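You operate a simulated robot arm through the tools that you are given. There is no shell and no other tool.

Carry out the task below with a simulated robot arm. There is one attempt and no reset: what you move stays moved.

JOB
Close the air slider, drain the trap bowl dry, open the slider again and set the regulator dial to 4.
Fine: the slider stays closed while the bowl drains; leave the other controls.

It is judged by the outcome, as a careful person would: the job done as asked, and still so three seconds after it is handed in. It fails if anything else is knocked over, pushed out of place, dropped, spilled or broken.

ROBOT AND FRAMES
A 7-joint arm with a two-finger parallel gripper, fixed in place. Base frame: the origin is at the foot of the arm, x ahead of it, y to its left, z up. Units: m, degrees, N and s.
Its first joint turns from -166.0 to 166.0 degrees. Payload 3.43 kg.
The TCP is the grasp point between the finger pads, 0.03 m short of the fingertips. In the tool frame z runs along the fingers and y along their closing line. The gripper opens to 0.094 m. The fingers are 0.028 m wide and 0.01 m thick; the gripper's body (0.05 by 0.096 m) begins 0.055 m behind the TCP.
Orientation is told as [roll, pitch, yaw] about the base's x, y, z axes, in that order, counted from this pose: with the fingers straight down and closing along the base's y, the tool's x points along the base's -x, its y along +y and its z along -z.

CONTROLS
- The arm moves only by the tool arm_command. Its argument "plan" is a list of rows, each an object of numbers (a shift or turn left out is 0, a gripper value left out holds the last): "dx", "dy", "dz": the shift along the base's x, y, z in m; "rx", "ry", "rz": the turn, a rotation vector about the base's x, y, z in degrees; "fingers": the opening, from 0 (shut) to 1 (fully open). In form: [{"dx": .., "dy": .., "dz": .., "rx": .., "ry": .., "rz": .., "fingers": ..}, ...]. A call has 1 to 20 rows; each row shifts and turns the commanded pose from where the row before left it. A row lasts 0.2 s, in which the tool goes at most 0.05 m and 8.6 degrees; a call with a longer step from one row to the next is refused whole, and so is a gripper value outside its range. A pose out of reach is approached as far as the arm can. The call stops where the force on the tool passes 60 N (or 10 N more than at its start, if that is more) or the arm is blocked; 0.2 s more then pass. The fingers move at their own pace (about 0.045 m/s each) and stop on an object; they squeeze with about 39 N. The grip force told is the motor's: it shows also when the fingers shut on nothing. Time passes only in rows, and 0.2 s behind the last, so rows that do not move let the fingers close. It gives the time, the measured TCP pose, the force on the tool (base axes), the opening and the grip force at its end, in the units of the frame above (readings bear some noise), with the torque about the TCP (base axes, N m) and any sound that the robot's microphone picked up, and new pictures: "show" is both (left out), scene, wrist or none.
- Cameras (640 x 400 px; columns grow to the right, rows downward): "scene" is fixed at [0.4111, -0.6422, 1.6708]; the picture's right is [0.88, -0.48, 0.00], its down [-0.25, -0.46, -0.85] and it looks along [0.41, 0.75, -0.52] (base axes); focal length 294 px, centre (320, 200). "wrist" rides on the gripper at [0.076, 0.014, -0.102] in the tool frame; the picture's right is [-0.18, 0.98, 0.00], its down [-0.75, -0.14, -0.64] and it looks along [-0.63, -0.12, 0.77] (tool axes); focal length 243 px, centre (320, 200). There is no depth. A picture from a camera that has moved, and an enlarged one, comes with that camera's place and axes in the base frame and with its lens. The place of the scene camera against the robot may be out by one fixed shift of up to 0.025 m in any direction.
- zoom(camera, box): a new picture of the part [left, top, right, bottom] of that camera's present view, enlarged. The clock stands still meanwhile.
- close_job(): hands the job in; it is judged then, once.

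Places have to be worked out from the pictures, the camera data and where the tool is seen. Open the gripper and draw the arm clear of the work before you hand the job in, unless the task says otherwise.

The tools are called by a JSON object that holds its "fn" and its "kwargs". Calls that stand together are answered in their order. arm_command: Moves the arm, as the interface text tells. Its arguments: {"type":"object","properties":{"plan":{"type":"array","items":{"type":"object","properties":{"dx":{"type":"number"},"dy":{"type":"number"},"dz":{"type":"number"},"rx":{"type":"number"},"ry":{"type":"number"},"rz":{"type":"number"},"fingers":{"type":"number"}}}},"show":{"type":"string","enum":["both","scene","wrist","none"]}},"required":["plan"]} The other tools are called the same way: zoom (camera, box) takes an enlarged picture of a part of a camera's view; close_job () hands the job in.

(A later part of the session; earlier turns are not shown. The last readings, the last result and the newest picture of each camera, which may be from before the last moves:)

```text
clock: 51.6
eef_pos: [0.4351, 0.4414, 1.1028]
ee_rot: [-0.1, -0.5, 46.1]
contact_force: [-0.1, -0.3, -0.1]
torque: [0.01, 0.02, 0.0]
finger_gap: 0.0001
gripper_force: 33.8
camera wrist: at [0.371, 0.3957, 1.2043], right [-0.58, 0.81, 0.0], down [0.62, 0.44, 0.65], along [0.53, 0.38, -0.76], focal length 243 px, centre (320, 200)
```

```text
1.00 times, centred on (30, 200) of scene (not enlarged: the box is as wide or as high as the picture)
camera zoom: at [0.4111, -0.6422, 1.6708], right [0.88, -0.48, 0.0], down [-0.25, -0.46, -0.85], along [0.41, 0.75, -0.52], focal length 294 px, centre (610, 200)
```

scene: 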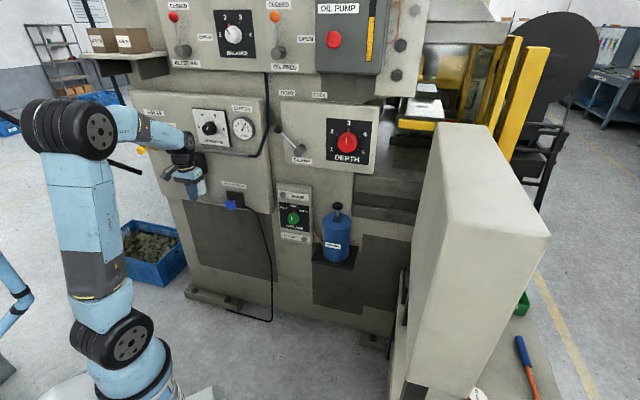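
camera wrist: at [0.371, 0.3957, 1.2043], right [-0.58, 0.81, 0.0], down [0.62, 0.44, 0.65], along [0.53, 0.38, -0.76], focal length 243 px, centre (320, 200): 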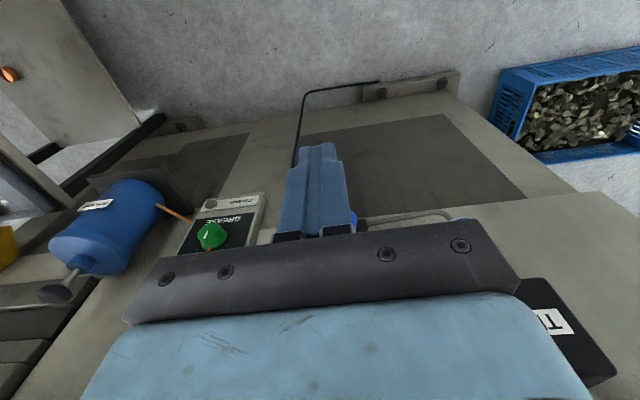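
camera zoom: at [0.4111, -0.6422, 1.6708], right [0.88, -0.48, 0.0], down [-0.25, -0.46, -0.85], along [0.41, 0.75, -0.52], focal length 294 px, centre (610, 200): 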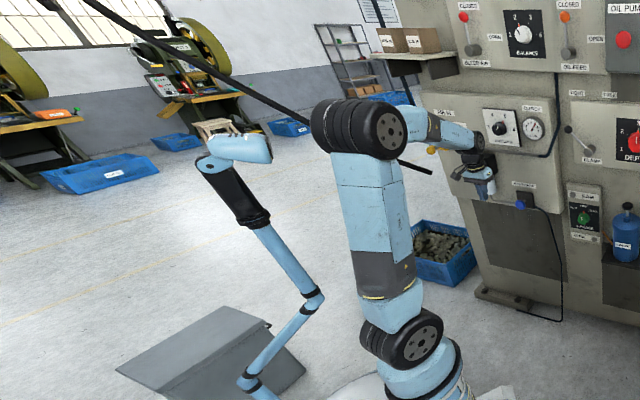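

Good posture in front of the button. I'll tilt the tool up 25°, so it points 65° down toward the panel, and bring the closed fingertips to about 6 cm in front of the button.

{"fn": "arm_command", "kwargs": {"plan": [{"dx": 0.0161, "dy": 0.0157, "dz": -0.026, "rx": 4.49, "ry": -4.34}, {"dx": 0.0161, "dy": 0.0157, "dz": -0.026, "rx": 4.49, "ry": -4.34}, {"dx": 0.0161, "dy": 0.0157, "dz": -0.026, "rx": 4.49, "ry": -4.34}, {"dx": 0.0161, "dy": 0.0157, "dz": -0.026, "rx": 4.49, "ry": -4.34}, {"dx": 0.0161, "dy": 0.0157, "dz": -0.026}, {"dx": 0.0161, "dy": 0.0157, "dz": -0.026}, {}]}}

{"fn": "zoom", "kwargs": {"camera": "scene", "box": [160, 140, 280, 220]}}

{"fn": "zoom", "kwargs": {"camera": "wrist", "box": [200, 60, 440, 240]}}

```text
clock: 53.2
eef_pos: [0.5337, 0.5356, 0.9436]
ee_rot: [-0.3, -25.5, 46.2]
contact_force: [0.2, -0.5, -0.1]
torque: [-0.01, -0.02, 0.01]
finger_gap: 0.0001
gripper_force: 33.1
camera wrist: at [0.4447, 0.4637, 1.0036], right [-0.59, 0.8, 0.08], down [0.38, 0.19, 0.91], along [0.71, 0.56, -0.42], focal length 243 px, centre (320, 200)
```

scene: 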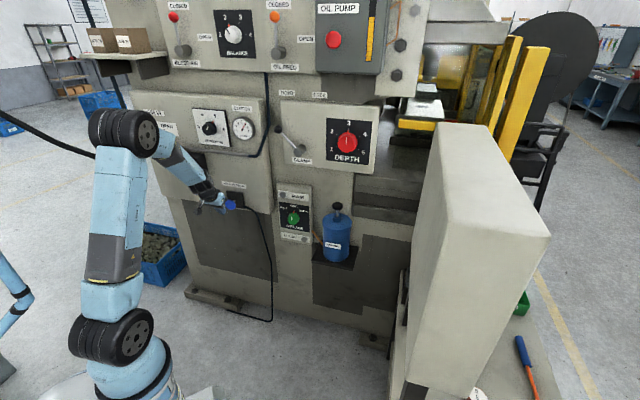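
wrist: 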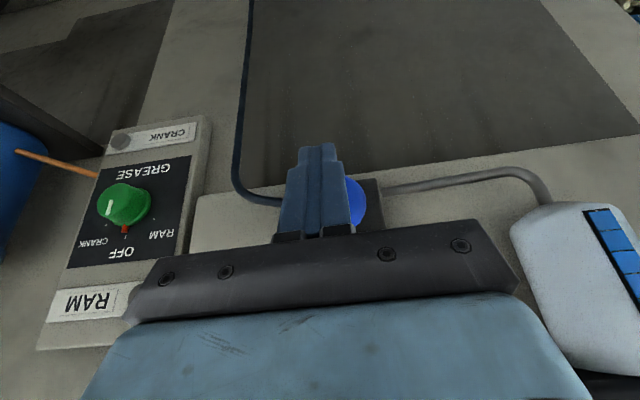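

```text
5.00 times, centred on (220, 180) of scene
camera zoom: at [0.4111, -0.6422, 1.6708], right [0.88, -0.48, 0.0], down [-0.25, -0.46, -0.85], along [0.41, 0.75, -0.52], focal length 1471 px, centre (820, 300)
```

zoom: 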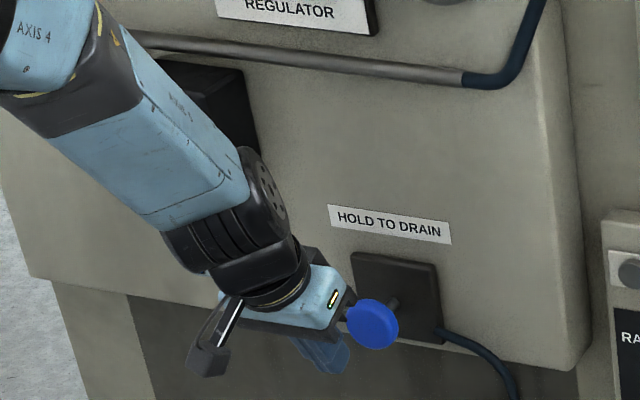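

```text
2.22 times, centred on (320, 150) of wrist
camera zoom: at [0.4447, 0.4637, 1.0036], right [-0.59, 0.8, 0.08], down [0.38, 0.19, 0.91], along [0.71, 0.56, -0.42], focal length 539 px, centre (320, 311)
```

zoom: 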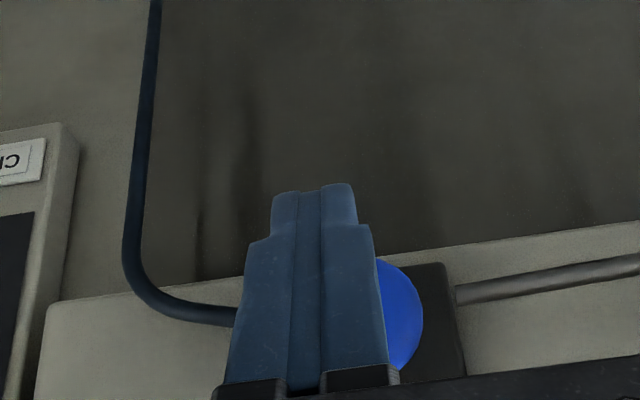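

The button's centre is about 5.9 cm ahead of the fingertips and well centred. I'll advance toward contact, slowing at the end.

{"fn": "arm_command", "kwargs": {"plan": [{"dx": 0.0104, "dy": 0.0108, "dz": 0.003}, {"dx": 0.0104, "dy": 0.0108, "dz": 0.003}, {"dx": 0.007, "dy": 0.0072}, {"dx": 0.0035, "dy": 0.0036}, {}]}}

{"fn": "zoom", "kwargs": {"camera": "scene", "box": [160, 140, 280, 220]}}

```text
clock: 54.4
eef_pos: [0.5642, 0.5677, 0.9514]
ee_rot: [-0.3, -25.6, 46.1]
contact_force: [-1.9, -2.0, 0.3]
torque: [-0.03, 0.01, -0.01]
finger_gap: 0.0
gripper_force: 33.5
camera wrist: at [0.4757, 0.4967, 1.0101], right [-0.59, 0.8, 0.08], down [0.38, 0.19, 0.91], along [0.71, 0.56, -0.42], focal length 243 px, centre (320, 200)
```

scene: 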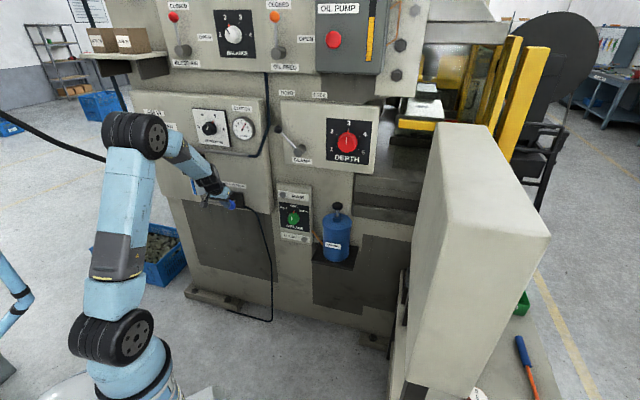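
wrist: 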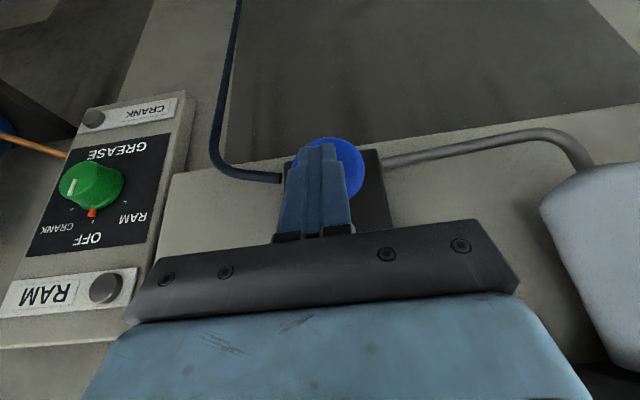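

```text
5.00 times, centred on (220, 180) of scene
camera zoom: at [0.4111, -0.6422, 1.6708], right [0.88, -0.48, 0.0], down [-0.25, -0.46, -0.85], along [0.41, 0.75, -0.52], focal length 1471 px, centre (820, 300)
```

zoom: 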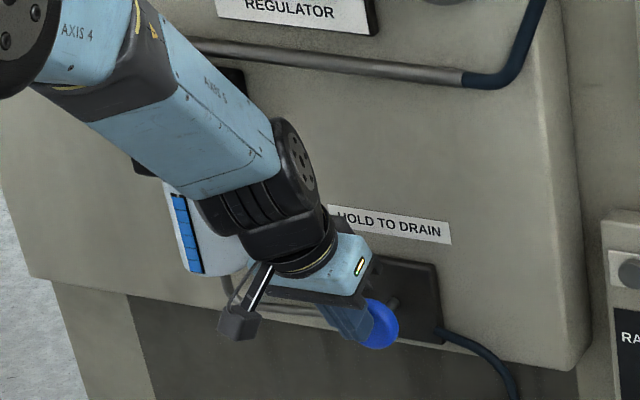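

First light contact, and the bowl gauge (5 blue segments) is visible in the scene view. I'll press in small steps.

{"fn": "arm_command", "kwargs": {"plan": [{"dx": 0.0028, "dy": 0.0029}, {"dx": 0.0028, "dy": 0.0029}, {"dx": 0.0028, "dy": 0.0029}, {}, {}], "show": "wrist"}}

{"fn": "zoom", "kwargs": {"camera": "scene", "box": [160, 140, 280, 220]}}

```text
clock: 55.6
eef_pos: [0.5717, 0.5772, 0.9499]
ee_rot: [-0.3, -25.6, 46.2]
contact_force: [-2.5, -3.5, -0.9]
torque: [-0.12, 0.14, -0.07]
finger_gap: 0.0002
gripper_force: 32.9
heard: click
camera wrist: at [0.4831, 0.5056, 1.0101], right [-0.59, 0.8, 0.07], down [0.38, 0.19, 0.9], along [0.71, 0.56, -0.42], focal length 243 px, centre (320, 200)
```

wrist: 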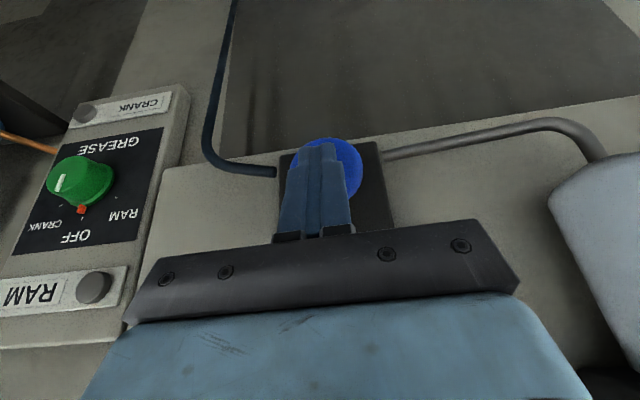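

```text
5.00 times, centred on (220, 180) of scene
camera zoom: at [0.4111, -0.6422, 1.6708], right [0.88, -0.48, 0.0], down [-0.25, -0.46, -0.85], along [0.41, 0.75, -0.52], focal length 1471 px, centre (820, 300)
```

zoom: 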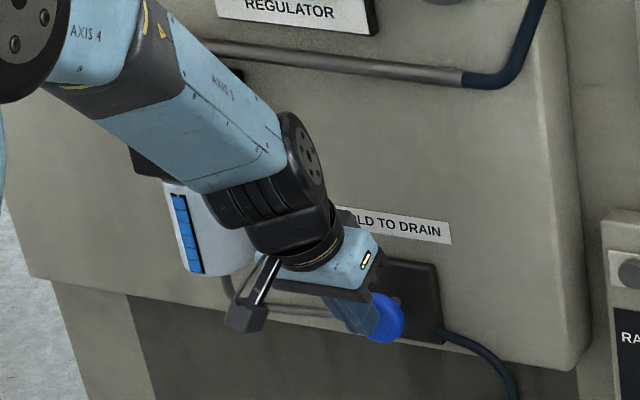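

I heard a click. I'll press slightly further to be sure it is engaged, and hold while watching the gauge.

{"fn": "arm_command", "kwargs": {"plan": [{"dx": 0.0021, "dy": 0.0022}, {"dx": 0.0014, "dy": 0.0014}, {}, {}, {}, {}, {}], "show": "none"}}

{"fn": "zoom", "kwargs": {"camera": "scene", "box": [160, 140, 280, 220]}}

```text
clock: 57.2
eef_pos: [0.575, 0.5811, 0.9513]
ee_rot: [-0.3, -25.6, 46.1]
contact_force: [-5.4, -10.6, -3.0]
torque: [-0.28, 0.17, -0.1]
finger_gap: 0.0003
gripper_force: 32.9
```

```text
5.00 times, centred on (220, 180) of scene
camera zoom: at [0.4111, -0.6422, 1.6708], right [0.88, -0.48, 0.0], down [-0.25, -0.46, -0.85], along [0.41, 0.75, -0.52], focal length 1471 px, centre (820, 300)
```

zoom: 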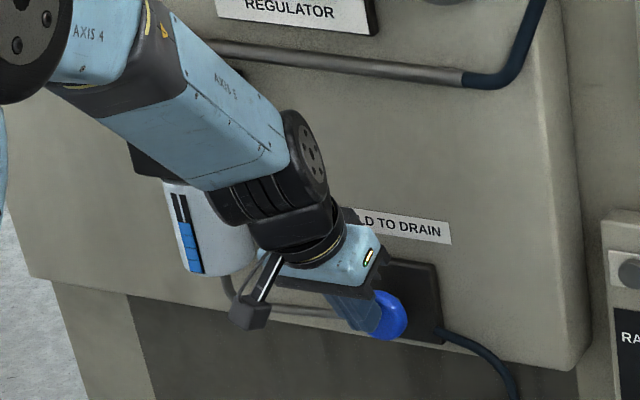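

The level is dropping, now to about 2/3. I'll keep the button held.

{"fn": "arm_command", "kwargs": {"plan": [{}, {}, {}, {}, {}, {}, {}, {}, {}, {}], "show": "none"}}

{"fn": "zoom", "kwargs": {"camera": "scene", "box": [160, 140, 280, 220]}}

```text
clock: 59.4
eef_pos: [0.5756, 0.5805, 0.9499]
ee_rot: [-0.3, -25.6, 46.1]
contact_force: [-6.2, -10.5, -3.4]
torque: [-0.25, 0.23, -0.05]
finger_gap: 0.0
gripper_force: 32.9
```

```text
5.00 times, centred on (220, 180) of scene
camera zoom: at [0.4111, -0.6422, 1.6708], right [0.88, -0.48, 0.0], down [-0.25, -0.46, -0.85], along [0.41, 0.75, -0.52], focal length 1471 px, centre (820, 300)
```

zoom: 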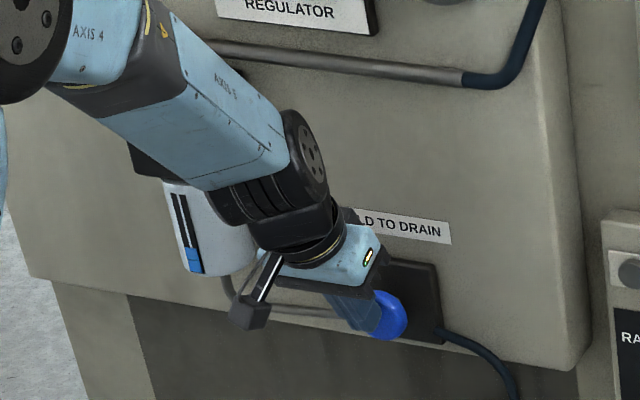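

The level is nearly at the bottom. I'll keep holding.

{"fn": "arm_command", "kwargs": {"plan": [{}, {}, {}, {}, {}, {}, {}, {}, {}, {}, {}, {}], "show": "none"}}

{"fn": "zoom", "kwargs": {"camera": "scene", "box": [160, 140, 280, 220]}}

{"fn": "zoom", "kwargs": {"camera": "scene", "box": [180, 165, 220, 195]}}

```text
clock: 62.0
eef_pos: [0.5754, 0.5794, 0.9519]
ee_rot: [-0.3, -25.6, 46.0]
contact_force: [-6.5, -9.0, -1.4]
torque: [-0.23, 0.19, -0.06]
finger_gap: 0.0001
gripper_force: 33.5
```

```text
5.00 times, centred on (220, 180) of scene
camera zoom: at [0.4111, -0.6422, 1.6708], right [0.88, -0.48, 0.0], down [-0.25, -0.46, -0.85], along [0.41, 0.75, -0.52], focal length 1471 px, centre (820, 300)
```

zoom: 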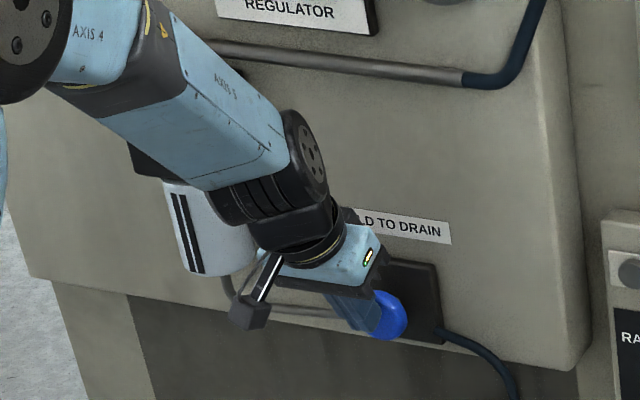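

```text
13.33 times, centred on (200, 180) of scene
camera zoom: at [0.4111, -0.6422, 1.6708], right [0.88, -0.48, 0.0], down [-0.25, -0.46, -0.85], along [0.41, 0.75, -0.52], focal length 3922 px, centre (1920, 467)
```

zoom: 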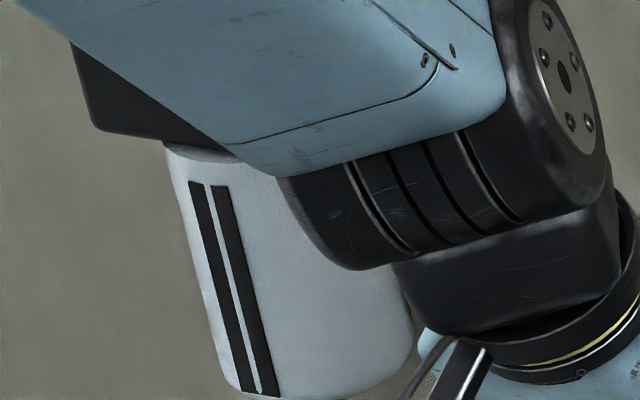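

The gauge reads empty with no blue left. I'll hold one more second to be sure, then back straight off and return to the tool-down posture.

{"fn": "arm_command", "kwargs": {"plan": [{}, {}, {}, {}, {}, {"dx": -0.0104, "dy": -0.0108}, {"dx": -0.0174, "dy": -0.018}, {"dx": -0.0162, "dy": -0.0172, "dz": -0.006}, {"dx": -0.0161, "dy": -0.0157, "dz": 0.026}, {"dx": -0.0161, "dy": -0.0157, "dz": 0.026}, {"dx": -0.0161, "dy": -0.0157, "dz": 0.026, "rx": -4.49, "ry": 4.34}, {"dx": -0.0161, "dy": -0.0157, "dz": 0.026, "rx": -4.49, "ry": 4.34}, {"dx": -0.0161, "dy": -0.0157, "dz": 0.026, "rx": -4.49, "ry": 4.34}, {"dx": -0.0161, "dy": -0.0157, "dz": 0.026, "rx": -4.49, "ry": 4.34}, {}]}}

{"fn": "zoom", "kwargs": {"camera": "scene", "box": [130, 90, 290, 220]}}

```text
clock: 65.2
eef_pos: [0.4363, 0.4413, 1.1024]
ee_rot: [-0.2, -0.5, 46.2]
contact_force: [-0.6, 0.1, 0.2]
torque: [-0.02, -0.01, -0.01]
finger_gap: 0.0003
gripper_force: 33.1
camera wrist: at [0.3719, 0.3953, 1.2037], right [-0.58, 0.81, 0.0], down [0.62, 0.44, 0.65], along [0.53, 0.38, -0.76], focal length 243 px, centre (320, 200)
```

scene: 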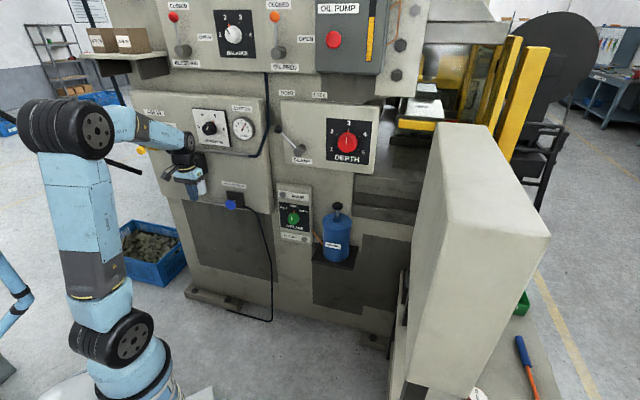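
wrist: 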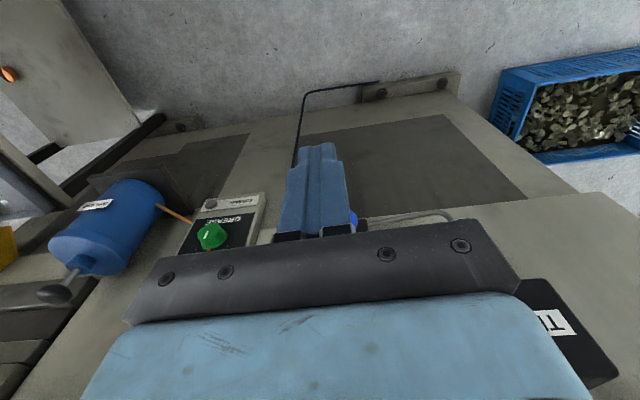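

```text
3.08 times, centred on (210, 155) of scene
camera zoom: at [0.4111, -0.6422, 1.6708], right [0.88, -0.48, 0.0], down [-0.25, -0.46, -0.85], along [0.41, 0.75, -0.52], focal length 905 px, centre (658, 338)
```

zoom: 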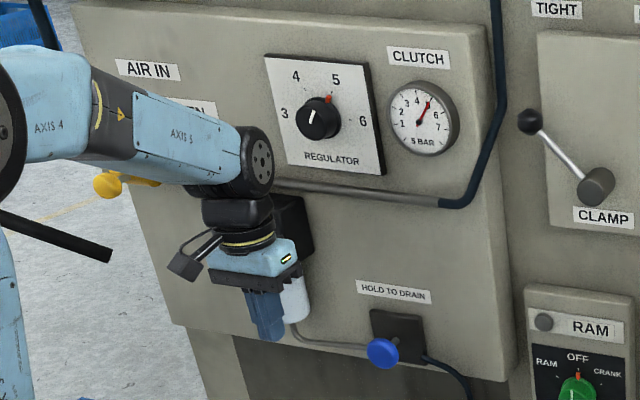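

The bowl has stayed dry and the button has sprung back. Now I'll swing back to the slider side with the fingers opening.

{"fn": "arm_command", "kwargs": {"plan": [{"dx": -0.038, "dy": 0.02, "rz": 3.5, "fingers": 0.75}, {"dx": -0.038, "dy": 0.02, "rz": 3.5}, {"dx": -0.038, "dy": 0.019, "rz": 3.5}, {"dx": -0.038, "dy": 0.017, "rz": 3.5}, {"dx": -0.038, "dy": 0.016, "rz": 3.5}, {"dx": -0.038, "dy": 0.014, "rz": 3.5}, {"dx": -0.038, "dy": 0.012, "rz": 3.5}, {"dx": -0.038, "dy": 0.01, "rz": 3.5}, {}], "show": "scene"}}

{"fn": "zoom", "kwargs": {"camera": "scene", "box": [130, 90, 290, 220]}}

```text
clock: 67.2
eef_pos: [0.1275, 0.5671, 1.1013]
ee_rot: [-0.2, -0.6, 74.2]
contact_force: [0.0, 0.7, 0.1]
torque: [-0.02, 0.04, -0.02]
finger_gap: 0.0703
gripper_force: 0.1
```

scene: 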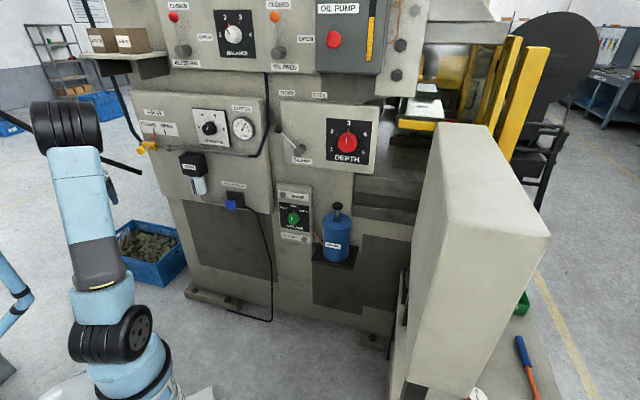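

```text
3.08 times, centred on (210, 155) of scene
camera zoom: at [0.4111, -0.6422, 1.6708], right [0.88, -0.48, 0.0], down [-0.25, -0.46, -0.85], along [0.41, 0.75, -0.52], focal length 905 px, centre (658, 338)
```

zoom: 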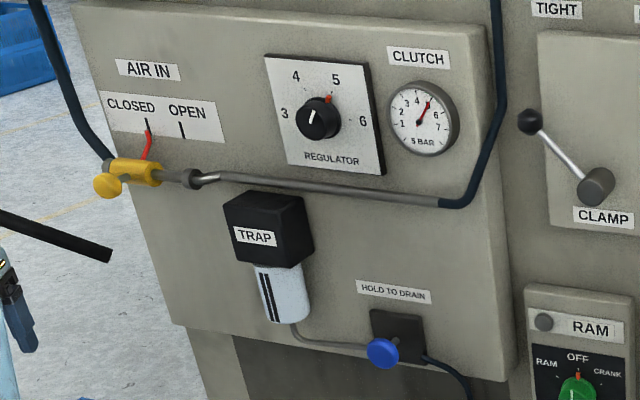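

Trap is empty and the slider still CLOSED. I'll replay the wrist rotation to face the slider again.

{"fn": "arm_command", "kwargs": {"plan": [{"dx": 0.0148, "dy": -0.007, "dz": -0.0054, "rx": -2.877, "ry": -4.977, "rz": 5.586}, {"dx": 0.0154, "dy": -0.0051, "dz": -0.0034, "rx": -2.877, "ry": -4.977, "rz": 5.586}, {"dx": 0.0157, "dy": -0.0031, "dz": -0.0015, "rx": -2.877, "ry": -4.977, "rz": 5.586}, {"dx": 0.0156, "dy": -0.001, "dz": 0.0004, "rx": -2.877, "ry": -4.977, "rz": 5.586}, {"dx": 0.0151, "dy": 0.0012, "dz": 0.0021, "rx": -2.877, "ry": -4.977, "rz": 5.586}, {"dx": 0.0143, "dy": 0.0034, "dz": 0.0036, "rx": -2.877, "ry": -4.977, "rz": 5.586}, {"dx": 0.0132, "dy": 0.0056, "dz": 0.0049, "rx": -2.877, "ry": -4.977, "rz": 5.586}, {"dx": 0.0117, "dy": 0.0077, "dz": 0.0061, "rx": -2.877, "ry": -4.977, "rz": 5.586}, {"dx": 0.01, "dy": 0.0097, "dz": 0.0069, "rx": -2.877, "ry": -4.977, "rz": 5.586}, {"dx": 0.0079, "dy": 0.0115, "dz": 0.0076, "rx": -2.877, "ry": -4.977, "rz": 5.586}, {"dx": 0.0057, "dy": 0.0132, "dz": 0.0079, "rx": -2.877, "ry": -4.977, "rz": 5.586}, {"dx": 0.0033, "dy": 0.0147, "dz": 0.008, "rx": -2.877, "ry": -4.977, "rz": 5.586}, {"dx": 0.0008, "dy": 0.0159, "dz": 0.0077, "rx": -2.877, "ry": -4.977, "rz": 5.586}, {"dx": -0.0018, "dy": 0.0168, "dz": 0.0073, "rx": -2.877, "ry": -4.977, "rz": 5.586}, {"dx": -0.0044, "dy": 0.0175, "dz": 0.0065, "rx": -2.877, "ry": -4.977, "rz": 5.586}, {"dx": -0.007, "dy": 0.0179, "dz": 0.0055, "rx": -2.877, "ry": -4.977, "rz": 5.586}, {"dx": -0.0095, "dy": 0.0179, "dz": 0.0042, "rx": -2.877, "ry": -4.977, "rz": 5.586}, {"dx": -0.0119, "dy": 0.0177, "dz": 0.0028, "rx": -2.877, "ry": -4.977, "rz": 5.586}, {"dx": -0.0141, "dy": 0.0171, "dz": 0.0011, "rx": -2.877, "ry": -4.977, "rz": 5.586}, {"dx": -0.0161, "dy": 0.0162, "dz": -0.0006, "rx": -2.877, "ry": -4.977, "rz": 5.586}]}}

```text
clock: 71.4
eef_pos: [0.2075, 0.7566, 1.1741]
ee_rot: [27.7, 89.2, -106.1]
contact_force: [0.7, 0.1, 0.3]
torque: [0.0, -0.04, 0.0]
finger_gap: 0.0706
gripper_force: 0.1
camera wrist: at [0.1478, 0.6729, 1.2508], right [0.71, -0.68, -0.18], down [-0.55, -0.38, -0.75], along [0.44, 0.63, -0.64], focal length 243 px, centre (320, 200)
```

scene: 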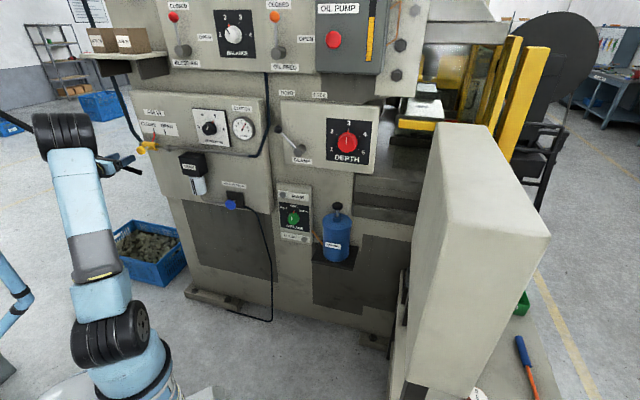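
wrist: 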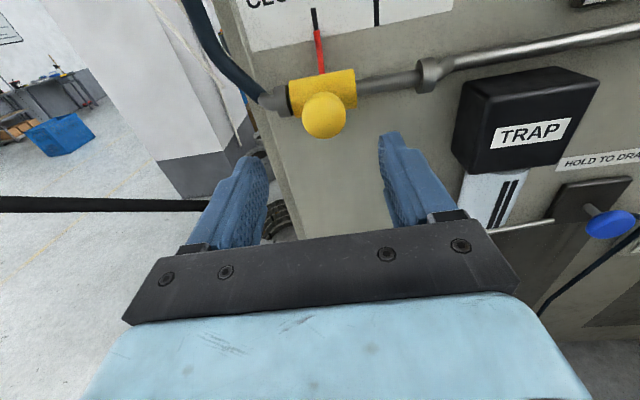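

Same alignment as when I released it. I'll approach, close on the knob and check.

{"fn": "arm_command", "kwargs": {"plan": [{"dx": 0.0172, "dy": 0.0166}, {"dx": 0.0172, "dy": 0.0166}, {"dx": 0.0172, "dy": 0.0166}, {"dx": 0.0172, "dy": 0.0166}, {}, {"fingers": 0.3}, {}, {}, {}], "show": "wrist"}}

```text
clock: 73.4
eef_pos: [0.2789, 0.8233, 1.1726]
ee_rot: [21.3, 89.2, -112.3]
contact_force: [-0.4, 0.0, -0.5]
torque: [-0.05, -0.01, 0.09]
finger_gap: 0.0368
gripper_force: 44.8
camera wrist: at [0.2177, 0.7399, 1.249], right [0.71, -0.68, -0.18], down [-0.55, -0.38, -0.75], along [0.44, 0.63, -0.64], focal length 243 px, centre (320, 200)
```

wrist: 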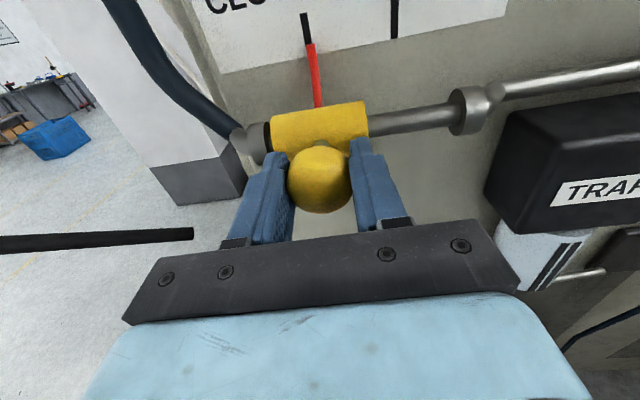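

Gripped cleanly. Now I'll slide it back to OPEN, about 0.06 m along the pipe.

{"fn": "arm_command", "kwargs": {"plan": [{"dx": 0.0054, "dy": -0.0052}, {"dx": 0.0054, "dy": -0.0052}, {"dx": 0.0054, "dy": -0.0052}, {"dx": 0.0054, "dy": -0.0052}, {"dx": 0.0054, "dy": -0.0052}, {"dx": 0.0054, "dy": -0.0052}, {"dx": 0.0054, "dy": -0.0052}, {"dx": 0.0029, "dy": -0.0028}, {"dx": 0.0022, "dy": -0.0021}, {"dx": 0.0015, "dy": -0.0014}, {}]}}

{"fn": "zoom", "kwargs": {"camera": "wrist", "box": [200, 0, 440, 200]}}

{"fn": "zoom", "kwargs": {"camera": "scene", "box": [120, 90, 280, 190]}}

```text
clock: 75.8
eef_pos: [0.3211, 0.7801, 1.1735]
ee_rot: [22.3, 89.2, -111.4]
contact_force: [-25.5, -14.7, -22.7]
torque: [-0.43, 0.47, 0.23]
finger_gap: 0.0371
gripper_force: 44.8
camera wrist: at [0.2612, 0.697, 1.2493], right [0.71, -0.68, -0.18], down [-0.55, -0.38, -0.75], along [0.44, 0.63, -0.64], focal length 243 px, centre (320, 200)
```

scene: 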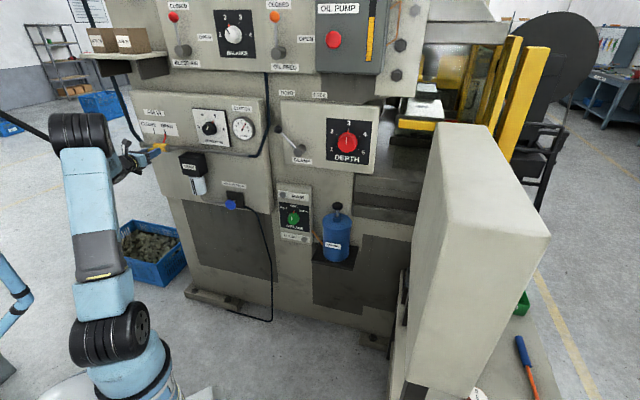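
wrist: 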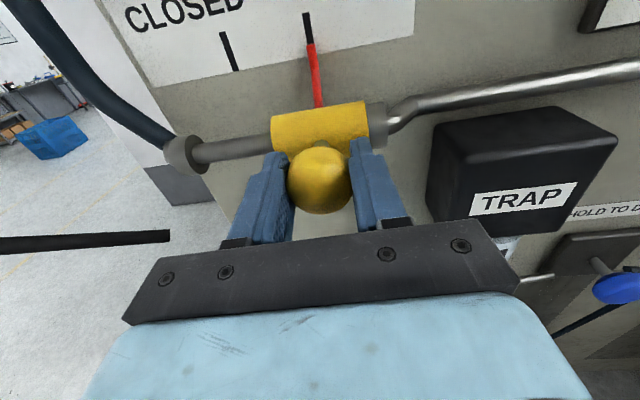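

```text
2.00 times, centred on (320, 100) of wrist
camera zoom: at [0.2612, 0.697, 1.2493], right [0.71, -0.68, -0.18], down [-0.55, -0.38, -0.75], along [0.44, 0.63, -0.64], focal length 485 px, centre (320, 400)
```

zoom: 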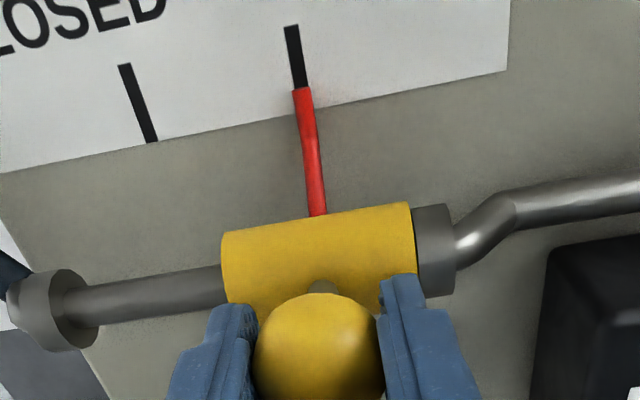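

```text
4.00 times, centred on (200, 140) of scene
camera zoom: at [0.4111, -0.6422, 1.6708], right [0.88, -0.48, 0.0], down [-0.25, -0.46, -0.85], along [0.41, 0.75, -0.52], focal length 1176 px, centre (800, 440)
```

zoom: 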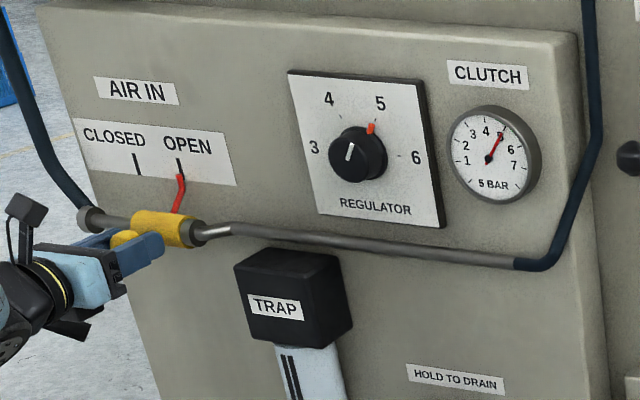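

The pointer is on OPEN, against its stop. I'll release, back straight out and rise a little.

{"fn": "arm_command", "kwargs": {"plan": [{"fingers": 0.75}, {}, {}, {"dx": -0.0125, "dy": -0.0129}, {"dx": -0.0174, "dy": -0.018}, {"dx": -0.0174, "dy": -0.018}, {"dx": -0.0174, "dy": -0.018}, {"dx": -0.003, "dy": -0.003, "dz": 0.035}, {"dz": 0.035}, {"dz": 0.035}, {}]}}

{"fn": "zoom", "kwargs": {"camera": "scene", "box": [120, 90, 280, 190]}}

```text
clock: 78.2
eef_pos: [0.2554, 0.7098, 1.2767]
ee_rot: [21.8, 89.1, -112.0]
contact_force: [0.6, 0.1, -0.9]
torque: [-0.02, 0.01, 0.03]
finger_gap: 0.0707
gripper_force: 0.0
camera wrist: at [0.1951, 0.6265, 1.3526], right [0.71, -0.68, -0.18], down [-0.55, -0.38, -0.75], along [0.44, 0.63, -0.64], focal length 243 px, centre (320, 200)
```

scene: 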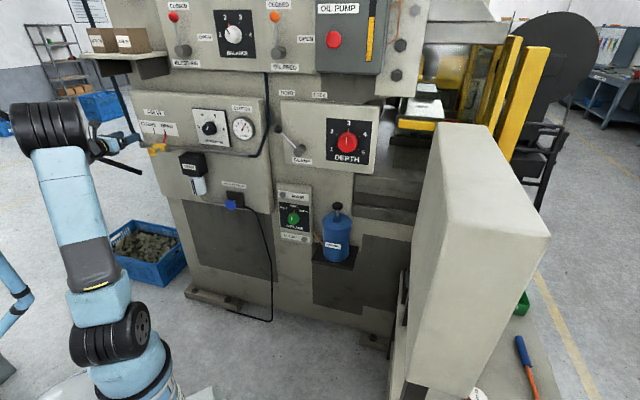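
wrist: 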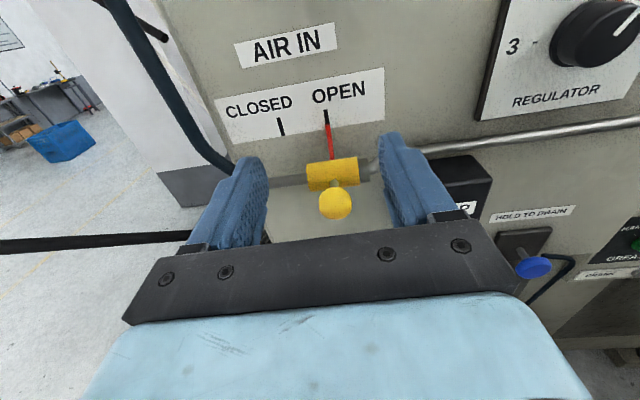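

```text
4.00 times, centred on (200, 140) of scene
camera zoom: at [0.4111, -0.6422, 1.6708], right [0.88, -0.48, 0.0], down [-0.25, -0.46, -0.85], along [0.41, 0.75, -0.52], focal length 1176 px, centre (800, 440)
```

zoom: 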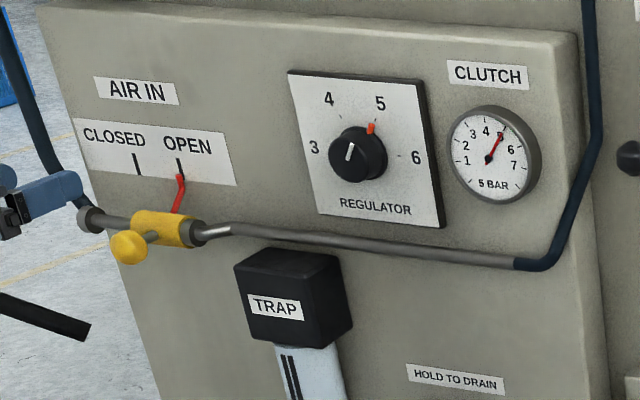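

The slider is OPEN and stable. Now I'll move right along the panel toward the regulator, rolling the tool 30° to sit square with its pointer.

{"fn": "arm_command", "kwargs": {"plan": [{"dx": 0.0259, "dy": -0.025, "rx": 2.98, "ry": 3.08}, {"dx": 0.0259, "dy": -0.025, "rx": 2.98, "ry": 3.08}, {"dx": 0.0259, "dy": -0.025, "rx": 2.98, "ry": 3.08}, {"dx": 0.0259, "dy": -0.025, "rx": 2.98, "ry": 3.08}, {}]}}

{"fn": "zoom", "kwargs": {"camera": "scene", "box": [0, 0, 60, 400]}}

```text
clock: 79.4
eef_pos: [0.3588, 0.609, 1.2777]
ee_rot: [-88.0, 73.0, 138.4]
contact_force: [0.1, 0.5, -0.2]
torque: [0.02, 0.02, -0.01]
finger_gap: 0.0703
gripper_force: 0.1
camera wrist: at [0.315, 0.5098, 1.3479], right [0.64, -0.61, -0.46], down [-0.7, -0.23, -0.67], along [0.31, 0.76, -0.58], focal length 243 px, centre (320, 200)
```

scene: 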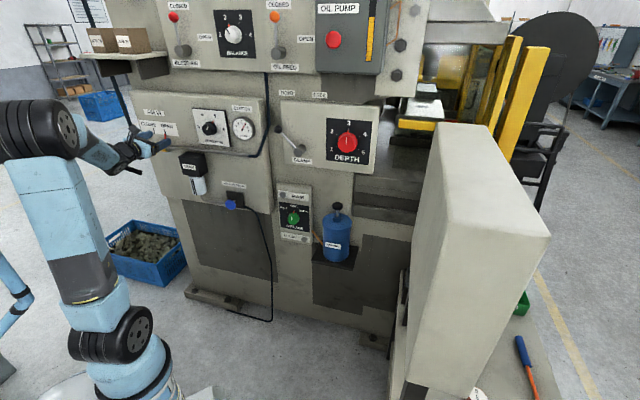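
wrist: 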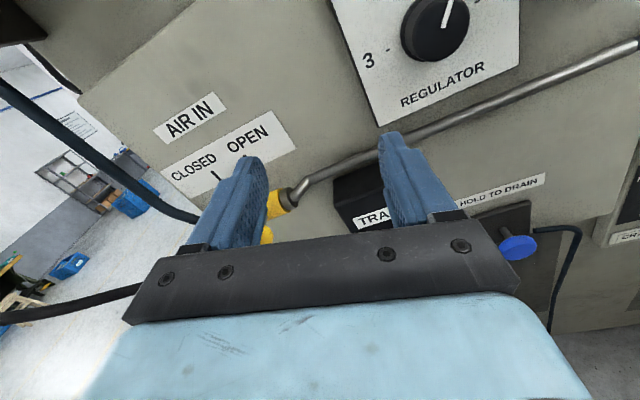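

```text
1.00 times, centred on (30, 200) of scene (not enlarged: the box is as wide or as high as the picture)
camera zoom: at [0.4111, -0.6422, 1.6708], right [0.88, -0.48, 0.0], down [-0.25, -0.46, -0.85], along [0.41, 0.75, -0.52], focal length 294 px, centre (610, 200)
```

zoom: 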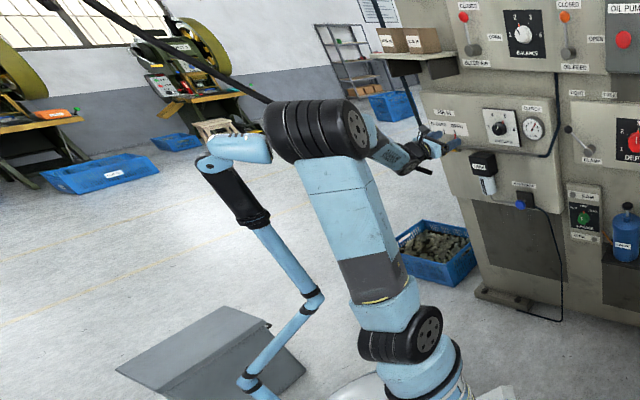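

Tracking well. I'll continue to the regulator's position.

{"fn": "arm_command", "kwargs": {"plan": [{"dx": 0.0259, "dy": -0.025, "rx": 2.98, "ry": 3.08}, {"dx": 0.0259, "dy": -0.025, "rx": 2.98, "ry": 3.08}, {"dx": 0.0259, "dy": -0.025, "rx": 2.98, "ry": 3.08}, {"dx": 0.0123, "dy": -0.0119}, {}, {}]}}

{"fn": "zoom", "kwargs": {"camera": "scene", "box": [0, 0, 60, 400]}}

{"fn": "zoom", "kwargs": {"camera": "wrist", "box": [200, 0, 440, 200]}}

```text
clock: 80.8
eef_pos: [0.4482, 0.5233, 1.277]
ee_rot: [-89.0, 60.3, 137.4]
contact_force: [-0.5, -0.1, 0.1]
torque: [-0.02, -0.01, 0.01]
finger_gap: 0.0706
gripper_force: 0.0
camera wrist: at [0.4144, 0.4148, 1.3366], right [0.55, -0.53, -0.65], down [-0.8, -0.13, -0.58], along [0.22, 0.84, -0.5], focal length 243 px, centre (320, 200)
```

scene: 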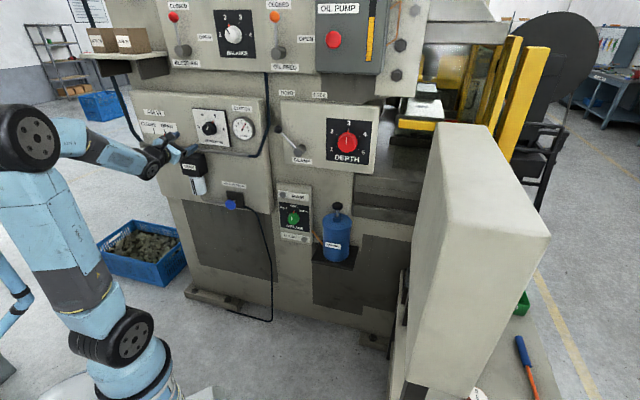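
wrist: 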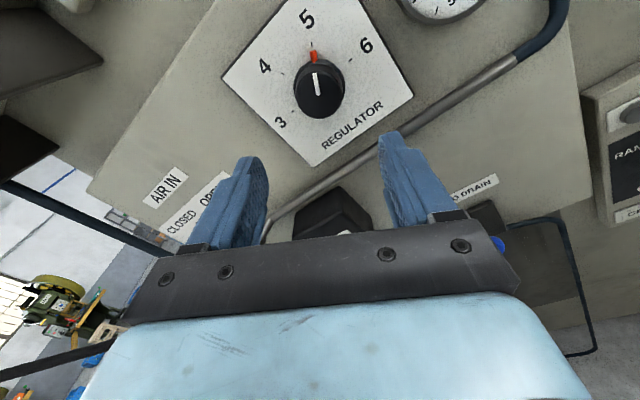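

```text
1.00 times, centred on (30, 200) of scene (not enlarged: the box is as wide or as high as the picture)
camera zoom: at [0.4111, -0.6422, 1.6708], right [0.88, -0.48, 0.0], down [-0.25, -0.46, -0.85], along [0.41, 0.75, -0.52], focal length 294 px, centre (610, 200)
```

zoom: 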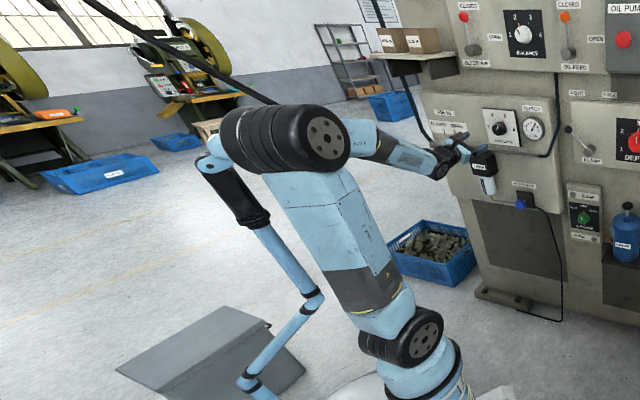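

```text
2.00 times, centred on (320, 100) of wrist
camera zoom: at [0.4144, 0.4148, 1.3366], right [0.55, -0.53, -0.65], down [-0.8, -0.13, -0.58], along [0.22, 0.84, -0.5], focal length 485 px, centre (320, 400)
```

zoom: 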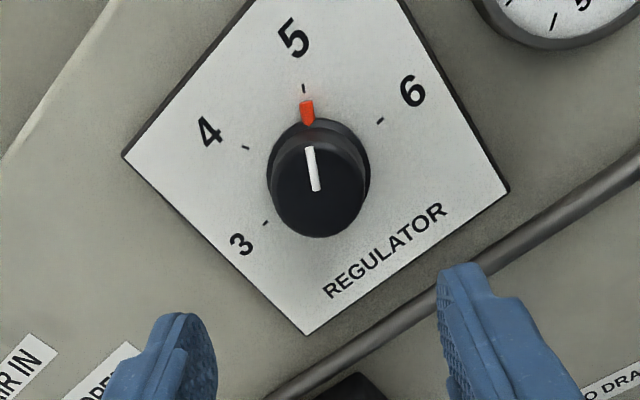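

The dial ticks work out exactly 60° apart, with 5 at +30° and 4 at −30°. The knob is about 0.05 m wide, with its axis near z 1.271 and about 5 mm left of the TCP. I'll approach partway with the fingers opened wider.

{"fn": "arm_command", "kwargs": {"plan": [{"dx": 0.0165, "dy": 0.0188, "dz": -0.00125, "fingers": 0.9}, {"dx": 0.0165, "dy": 0.0188, "dz": -0.00125}, {"dx": 0.0165, "dy": 0.0188, "dz": -0.00125}, {"dx": 0.0165, "dy": 0.0188, "dz": -0.00125}, {}]}}

{"fn": "zoom", "kwargs": {"camera": "wrist", "box": [200, 40, 440, 240]}}

{"fn": "zoom", "kwargs": {"camera": "scene", "box": [150, 90, 270, 170]}}

```text
clock: 82.0
eef_pos: [0.514, 0.5989, 1.273]
ee_rot: [-89.1, 60.3, 137.3]
contact_force: [0.2, -0.4, -0.4]
torque: [0.02, 0.0, -0.04]
finger_gap: 0.0848
gripper_force: 0.0
camera wrist: at [0.4802, 0.4894, 1.3328], right [0.55, -0.53, -0.65], down [-0.8, -0.13, -0.58], along [0.22, 0.84, -0.5], focal length 243 px, centre (320, 200)
```

scene: 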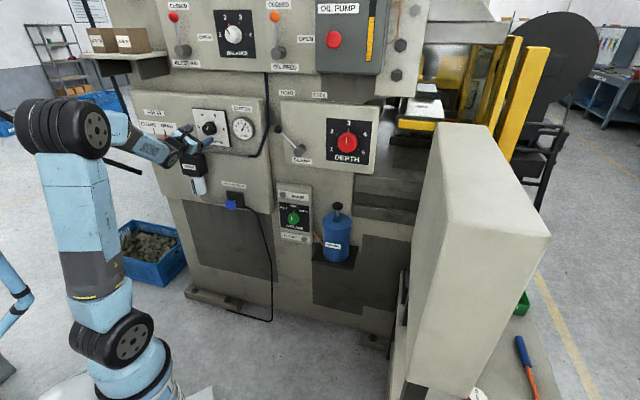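
wrist: 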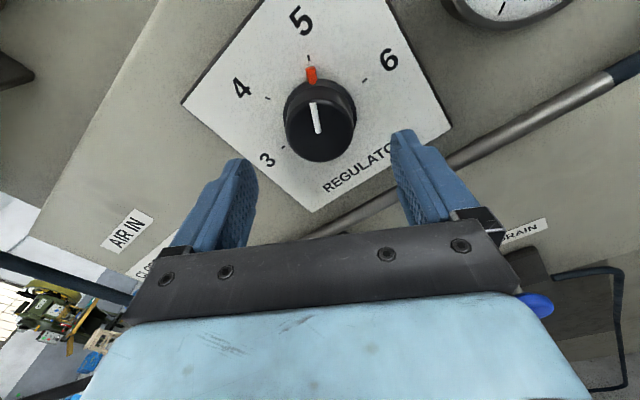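

```text
2.00 times, centred on (320, 140) of wrist
camera zoom: at [0.4802, 0.4894, 1.3328], right [0.55, -0.53, -0.65], down [-0.8, -0.13, -0.58], along [0.22, 0.84, -0.5], focal length 485 px, centre (320, 320)
```

zoom: 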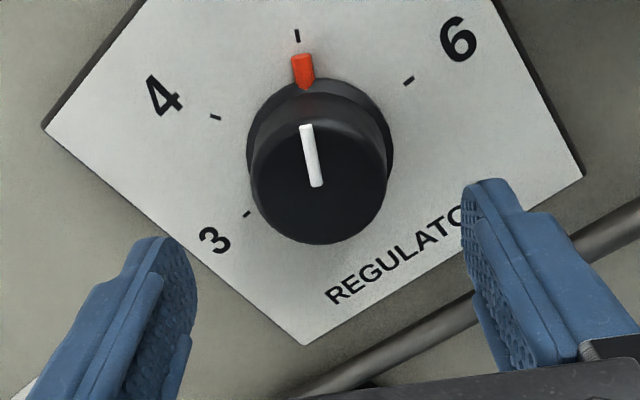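

```text
5.00 times, centred on (210, 130) of scene
camera zoom: at [0.4111, -0.6422, 1.6708], right [0.88, -0.48, 0.0], down [-0.25, -0.46, -0.85], along [0.41, 0.75, -0.52], focal length 1471 px, centre (870, 550)
```

zoom: 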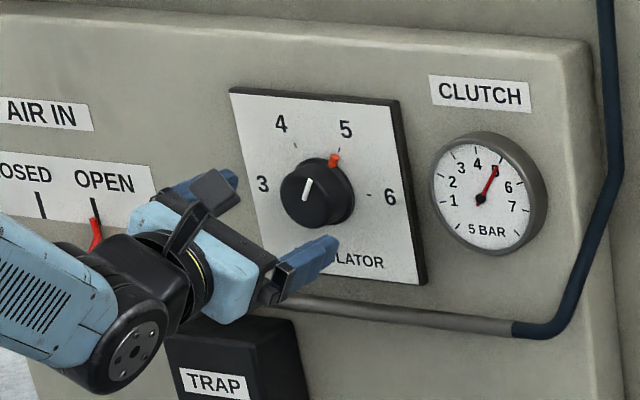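

The TCP is centred on the knob axis to within 1 mm, and the plate surface is 0.093 m ahead. I'll advance 0.052 m so the tips overlap the knob by about 1 cm, then check.

{"fn": "arm_command", "kwargs": {"plan": [{"dx": 0.0139, "dy": 0.0144}, {"dx": 0.0139, "dy": 0.0144}, {"dx": 0.0083, "dy": 0.0086}, {}]}}

{"fn": "zoom", "kwargs": {"camera": "wrist", "box": [200, 40, 440, 240]}}

{"fn": "zoom", "kwargs": {"camera": "scene", "box": [150, 90, 270, 170]}}

```text
clock: 83.0
eef_pos: [0.5506, 0.6362, 1.2744]
ee_rot: [-89.1, 60.4, 137.2]
contact_force: [-0.6, 0.5, 0.1]
torque: [0.03, 0.0, -0.03]
finger_gap: 0.0851
gripper_force: 0.0
camera wrist: at [0.5172, 0.5266, 1.3336], right [0.55, -0.53, -0.65], down [-0.81, -0.13, -0.58], along [0.22, 0.84, -0.5], focal length 243 px, centre (320, 200)
```

scene: 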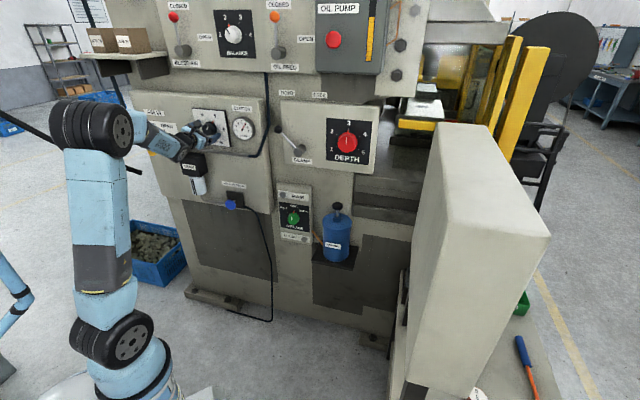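
wrist: 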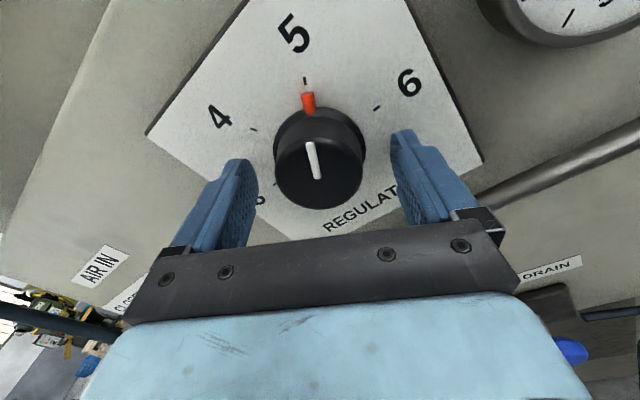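

```text
2.00 times, centred on (320, 140) of wrist
camera zoom: at [0.5172, 0.5266, 1.3336], right [0.55, -0.53, -0.65], down [-0.81, -0.13, -0.58], along [0.22, 0.84, -0.5], focal length 485 px, centre (320, 320)
```

zoom: 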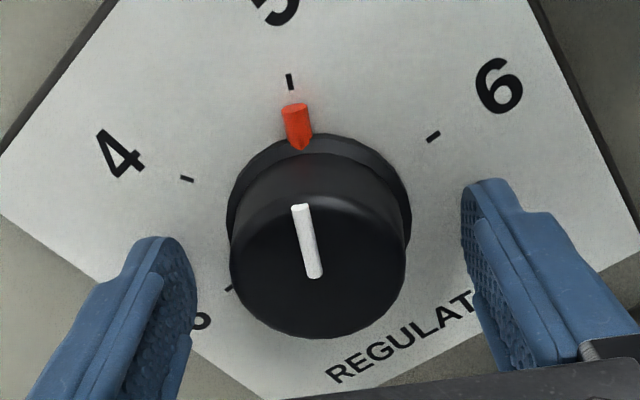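

```text
5.00 times, centred on (210, 130) of scene
camera zoom: at [0.4111, -0.6422, 1.6708], right [0.88, -0.48, 0.0], down [-0.25, -0.46, -0.85], along [0.41, 0.75, -0.52], focal length 1471 px, centre (870, 550)
```

zoom: 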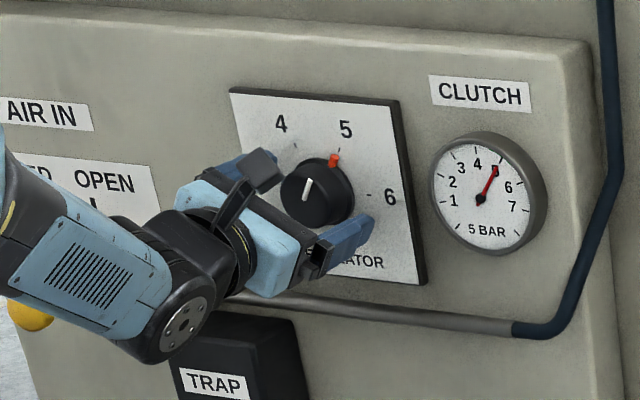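

Fingers straddle the knob, 1 cm clear of the plate. I'll go in 3 mm more and close.

{"fn": "arm_command", "kwargs": {"plan": [{"dx": 0.0021, "dy": 0.0022, "dz": -0.001}, {"fingers": 0.4}, {}, {}, {}, {}]}}

{"fn": "zoom", "kwargs": {"camera": "wrist", "box": [200, 40, 440, 240]}}

```text
clock: 84.4
eef_pos: [0.5524, 0.6389, 1.272]
ee_rot: [-89.1, 60.3, 137.3]
contact_force: [-0.2, 6.5, 2.8]
torque: [0.02, -0.02, 0.37]
finger_gap: 0.0566
gripper_force: 45.3
camera wrist: at [0.5188, 0.5293, 1.3321], right [0.55, -0.53, -0.65], down [-0.8, -0.13, -0.58], along [0.22, 0.84, -0.5], focal length 243 px, centre (320, 200)
```

scene: 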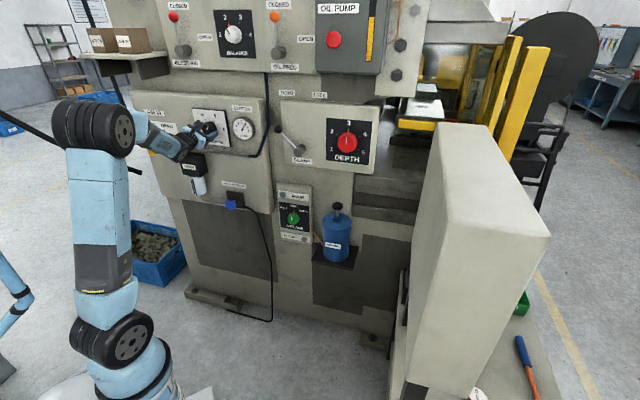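
wrist: 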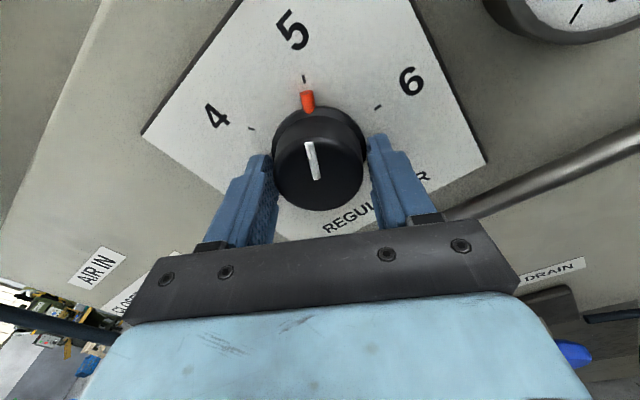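

```text
2.00 times, centred on (320, 140) of wrist
camera zoom: at [0.5188, 0.5293, 1.3321], right [0.55, -0.53, -0.65], down [-0.8, -0.13, -0.58], along [0.22, 0.84, -0.5], focal length 485 px, centre (320, 320)
```

zoom: 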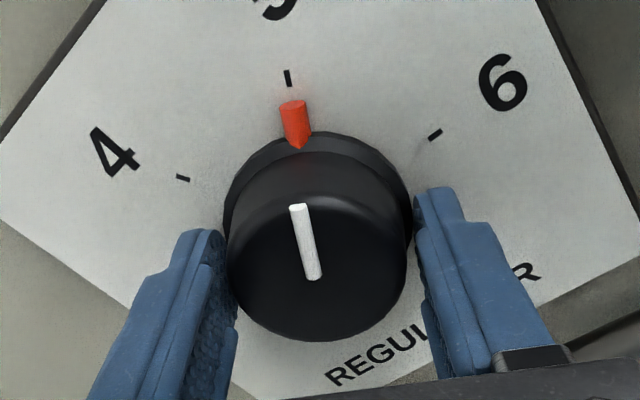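

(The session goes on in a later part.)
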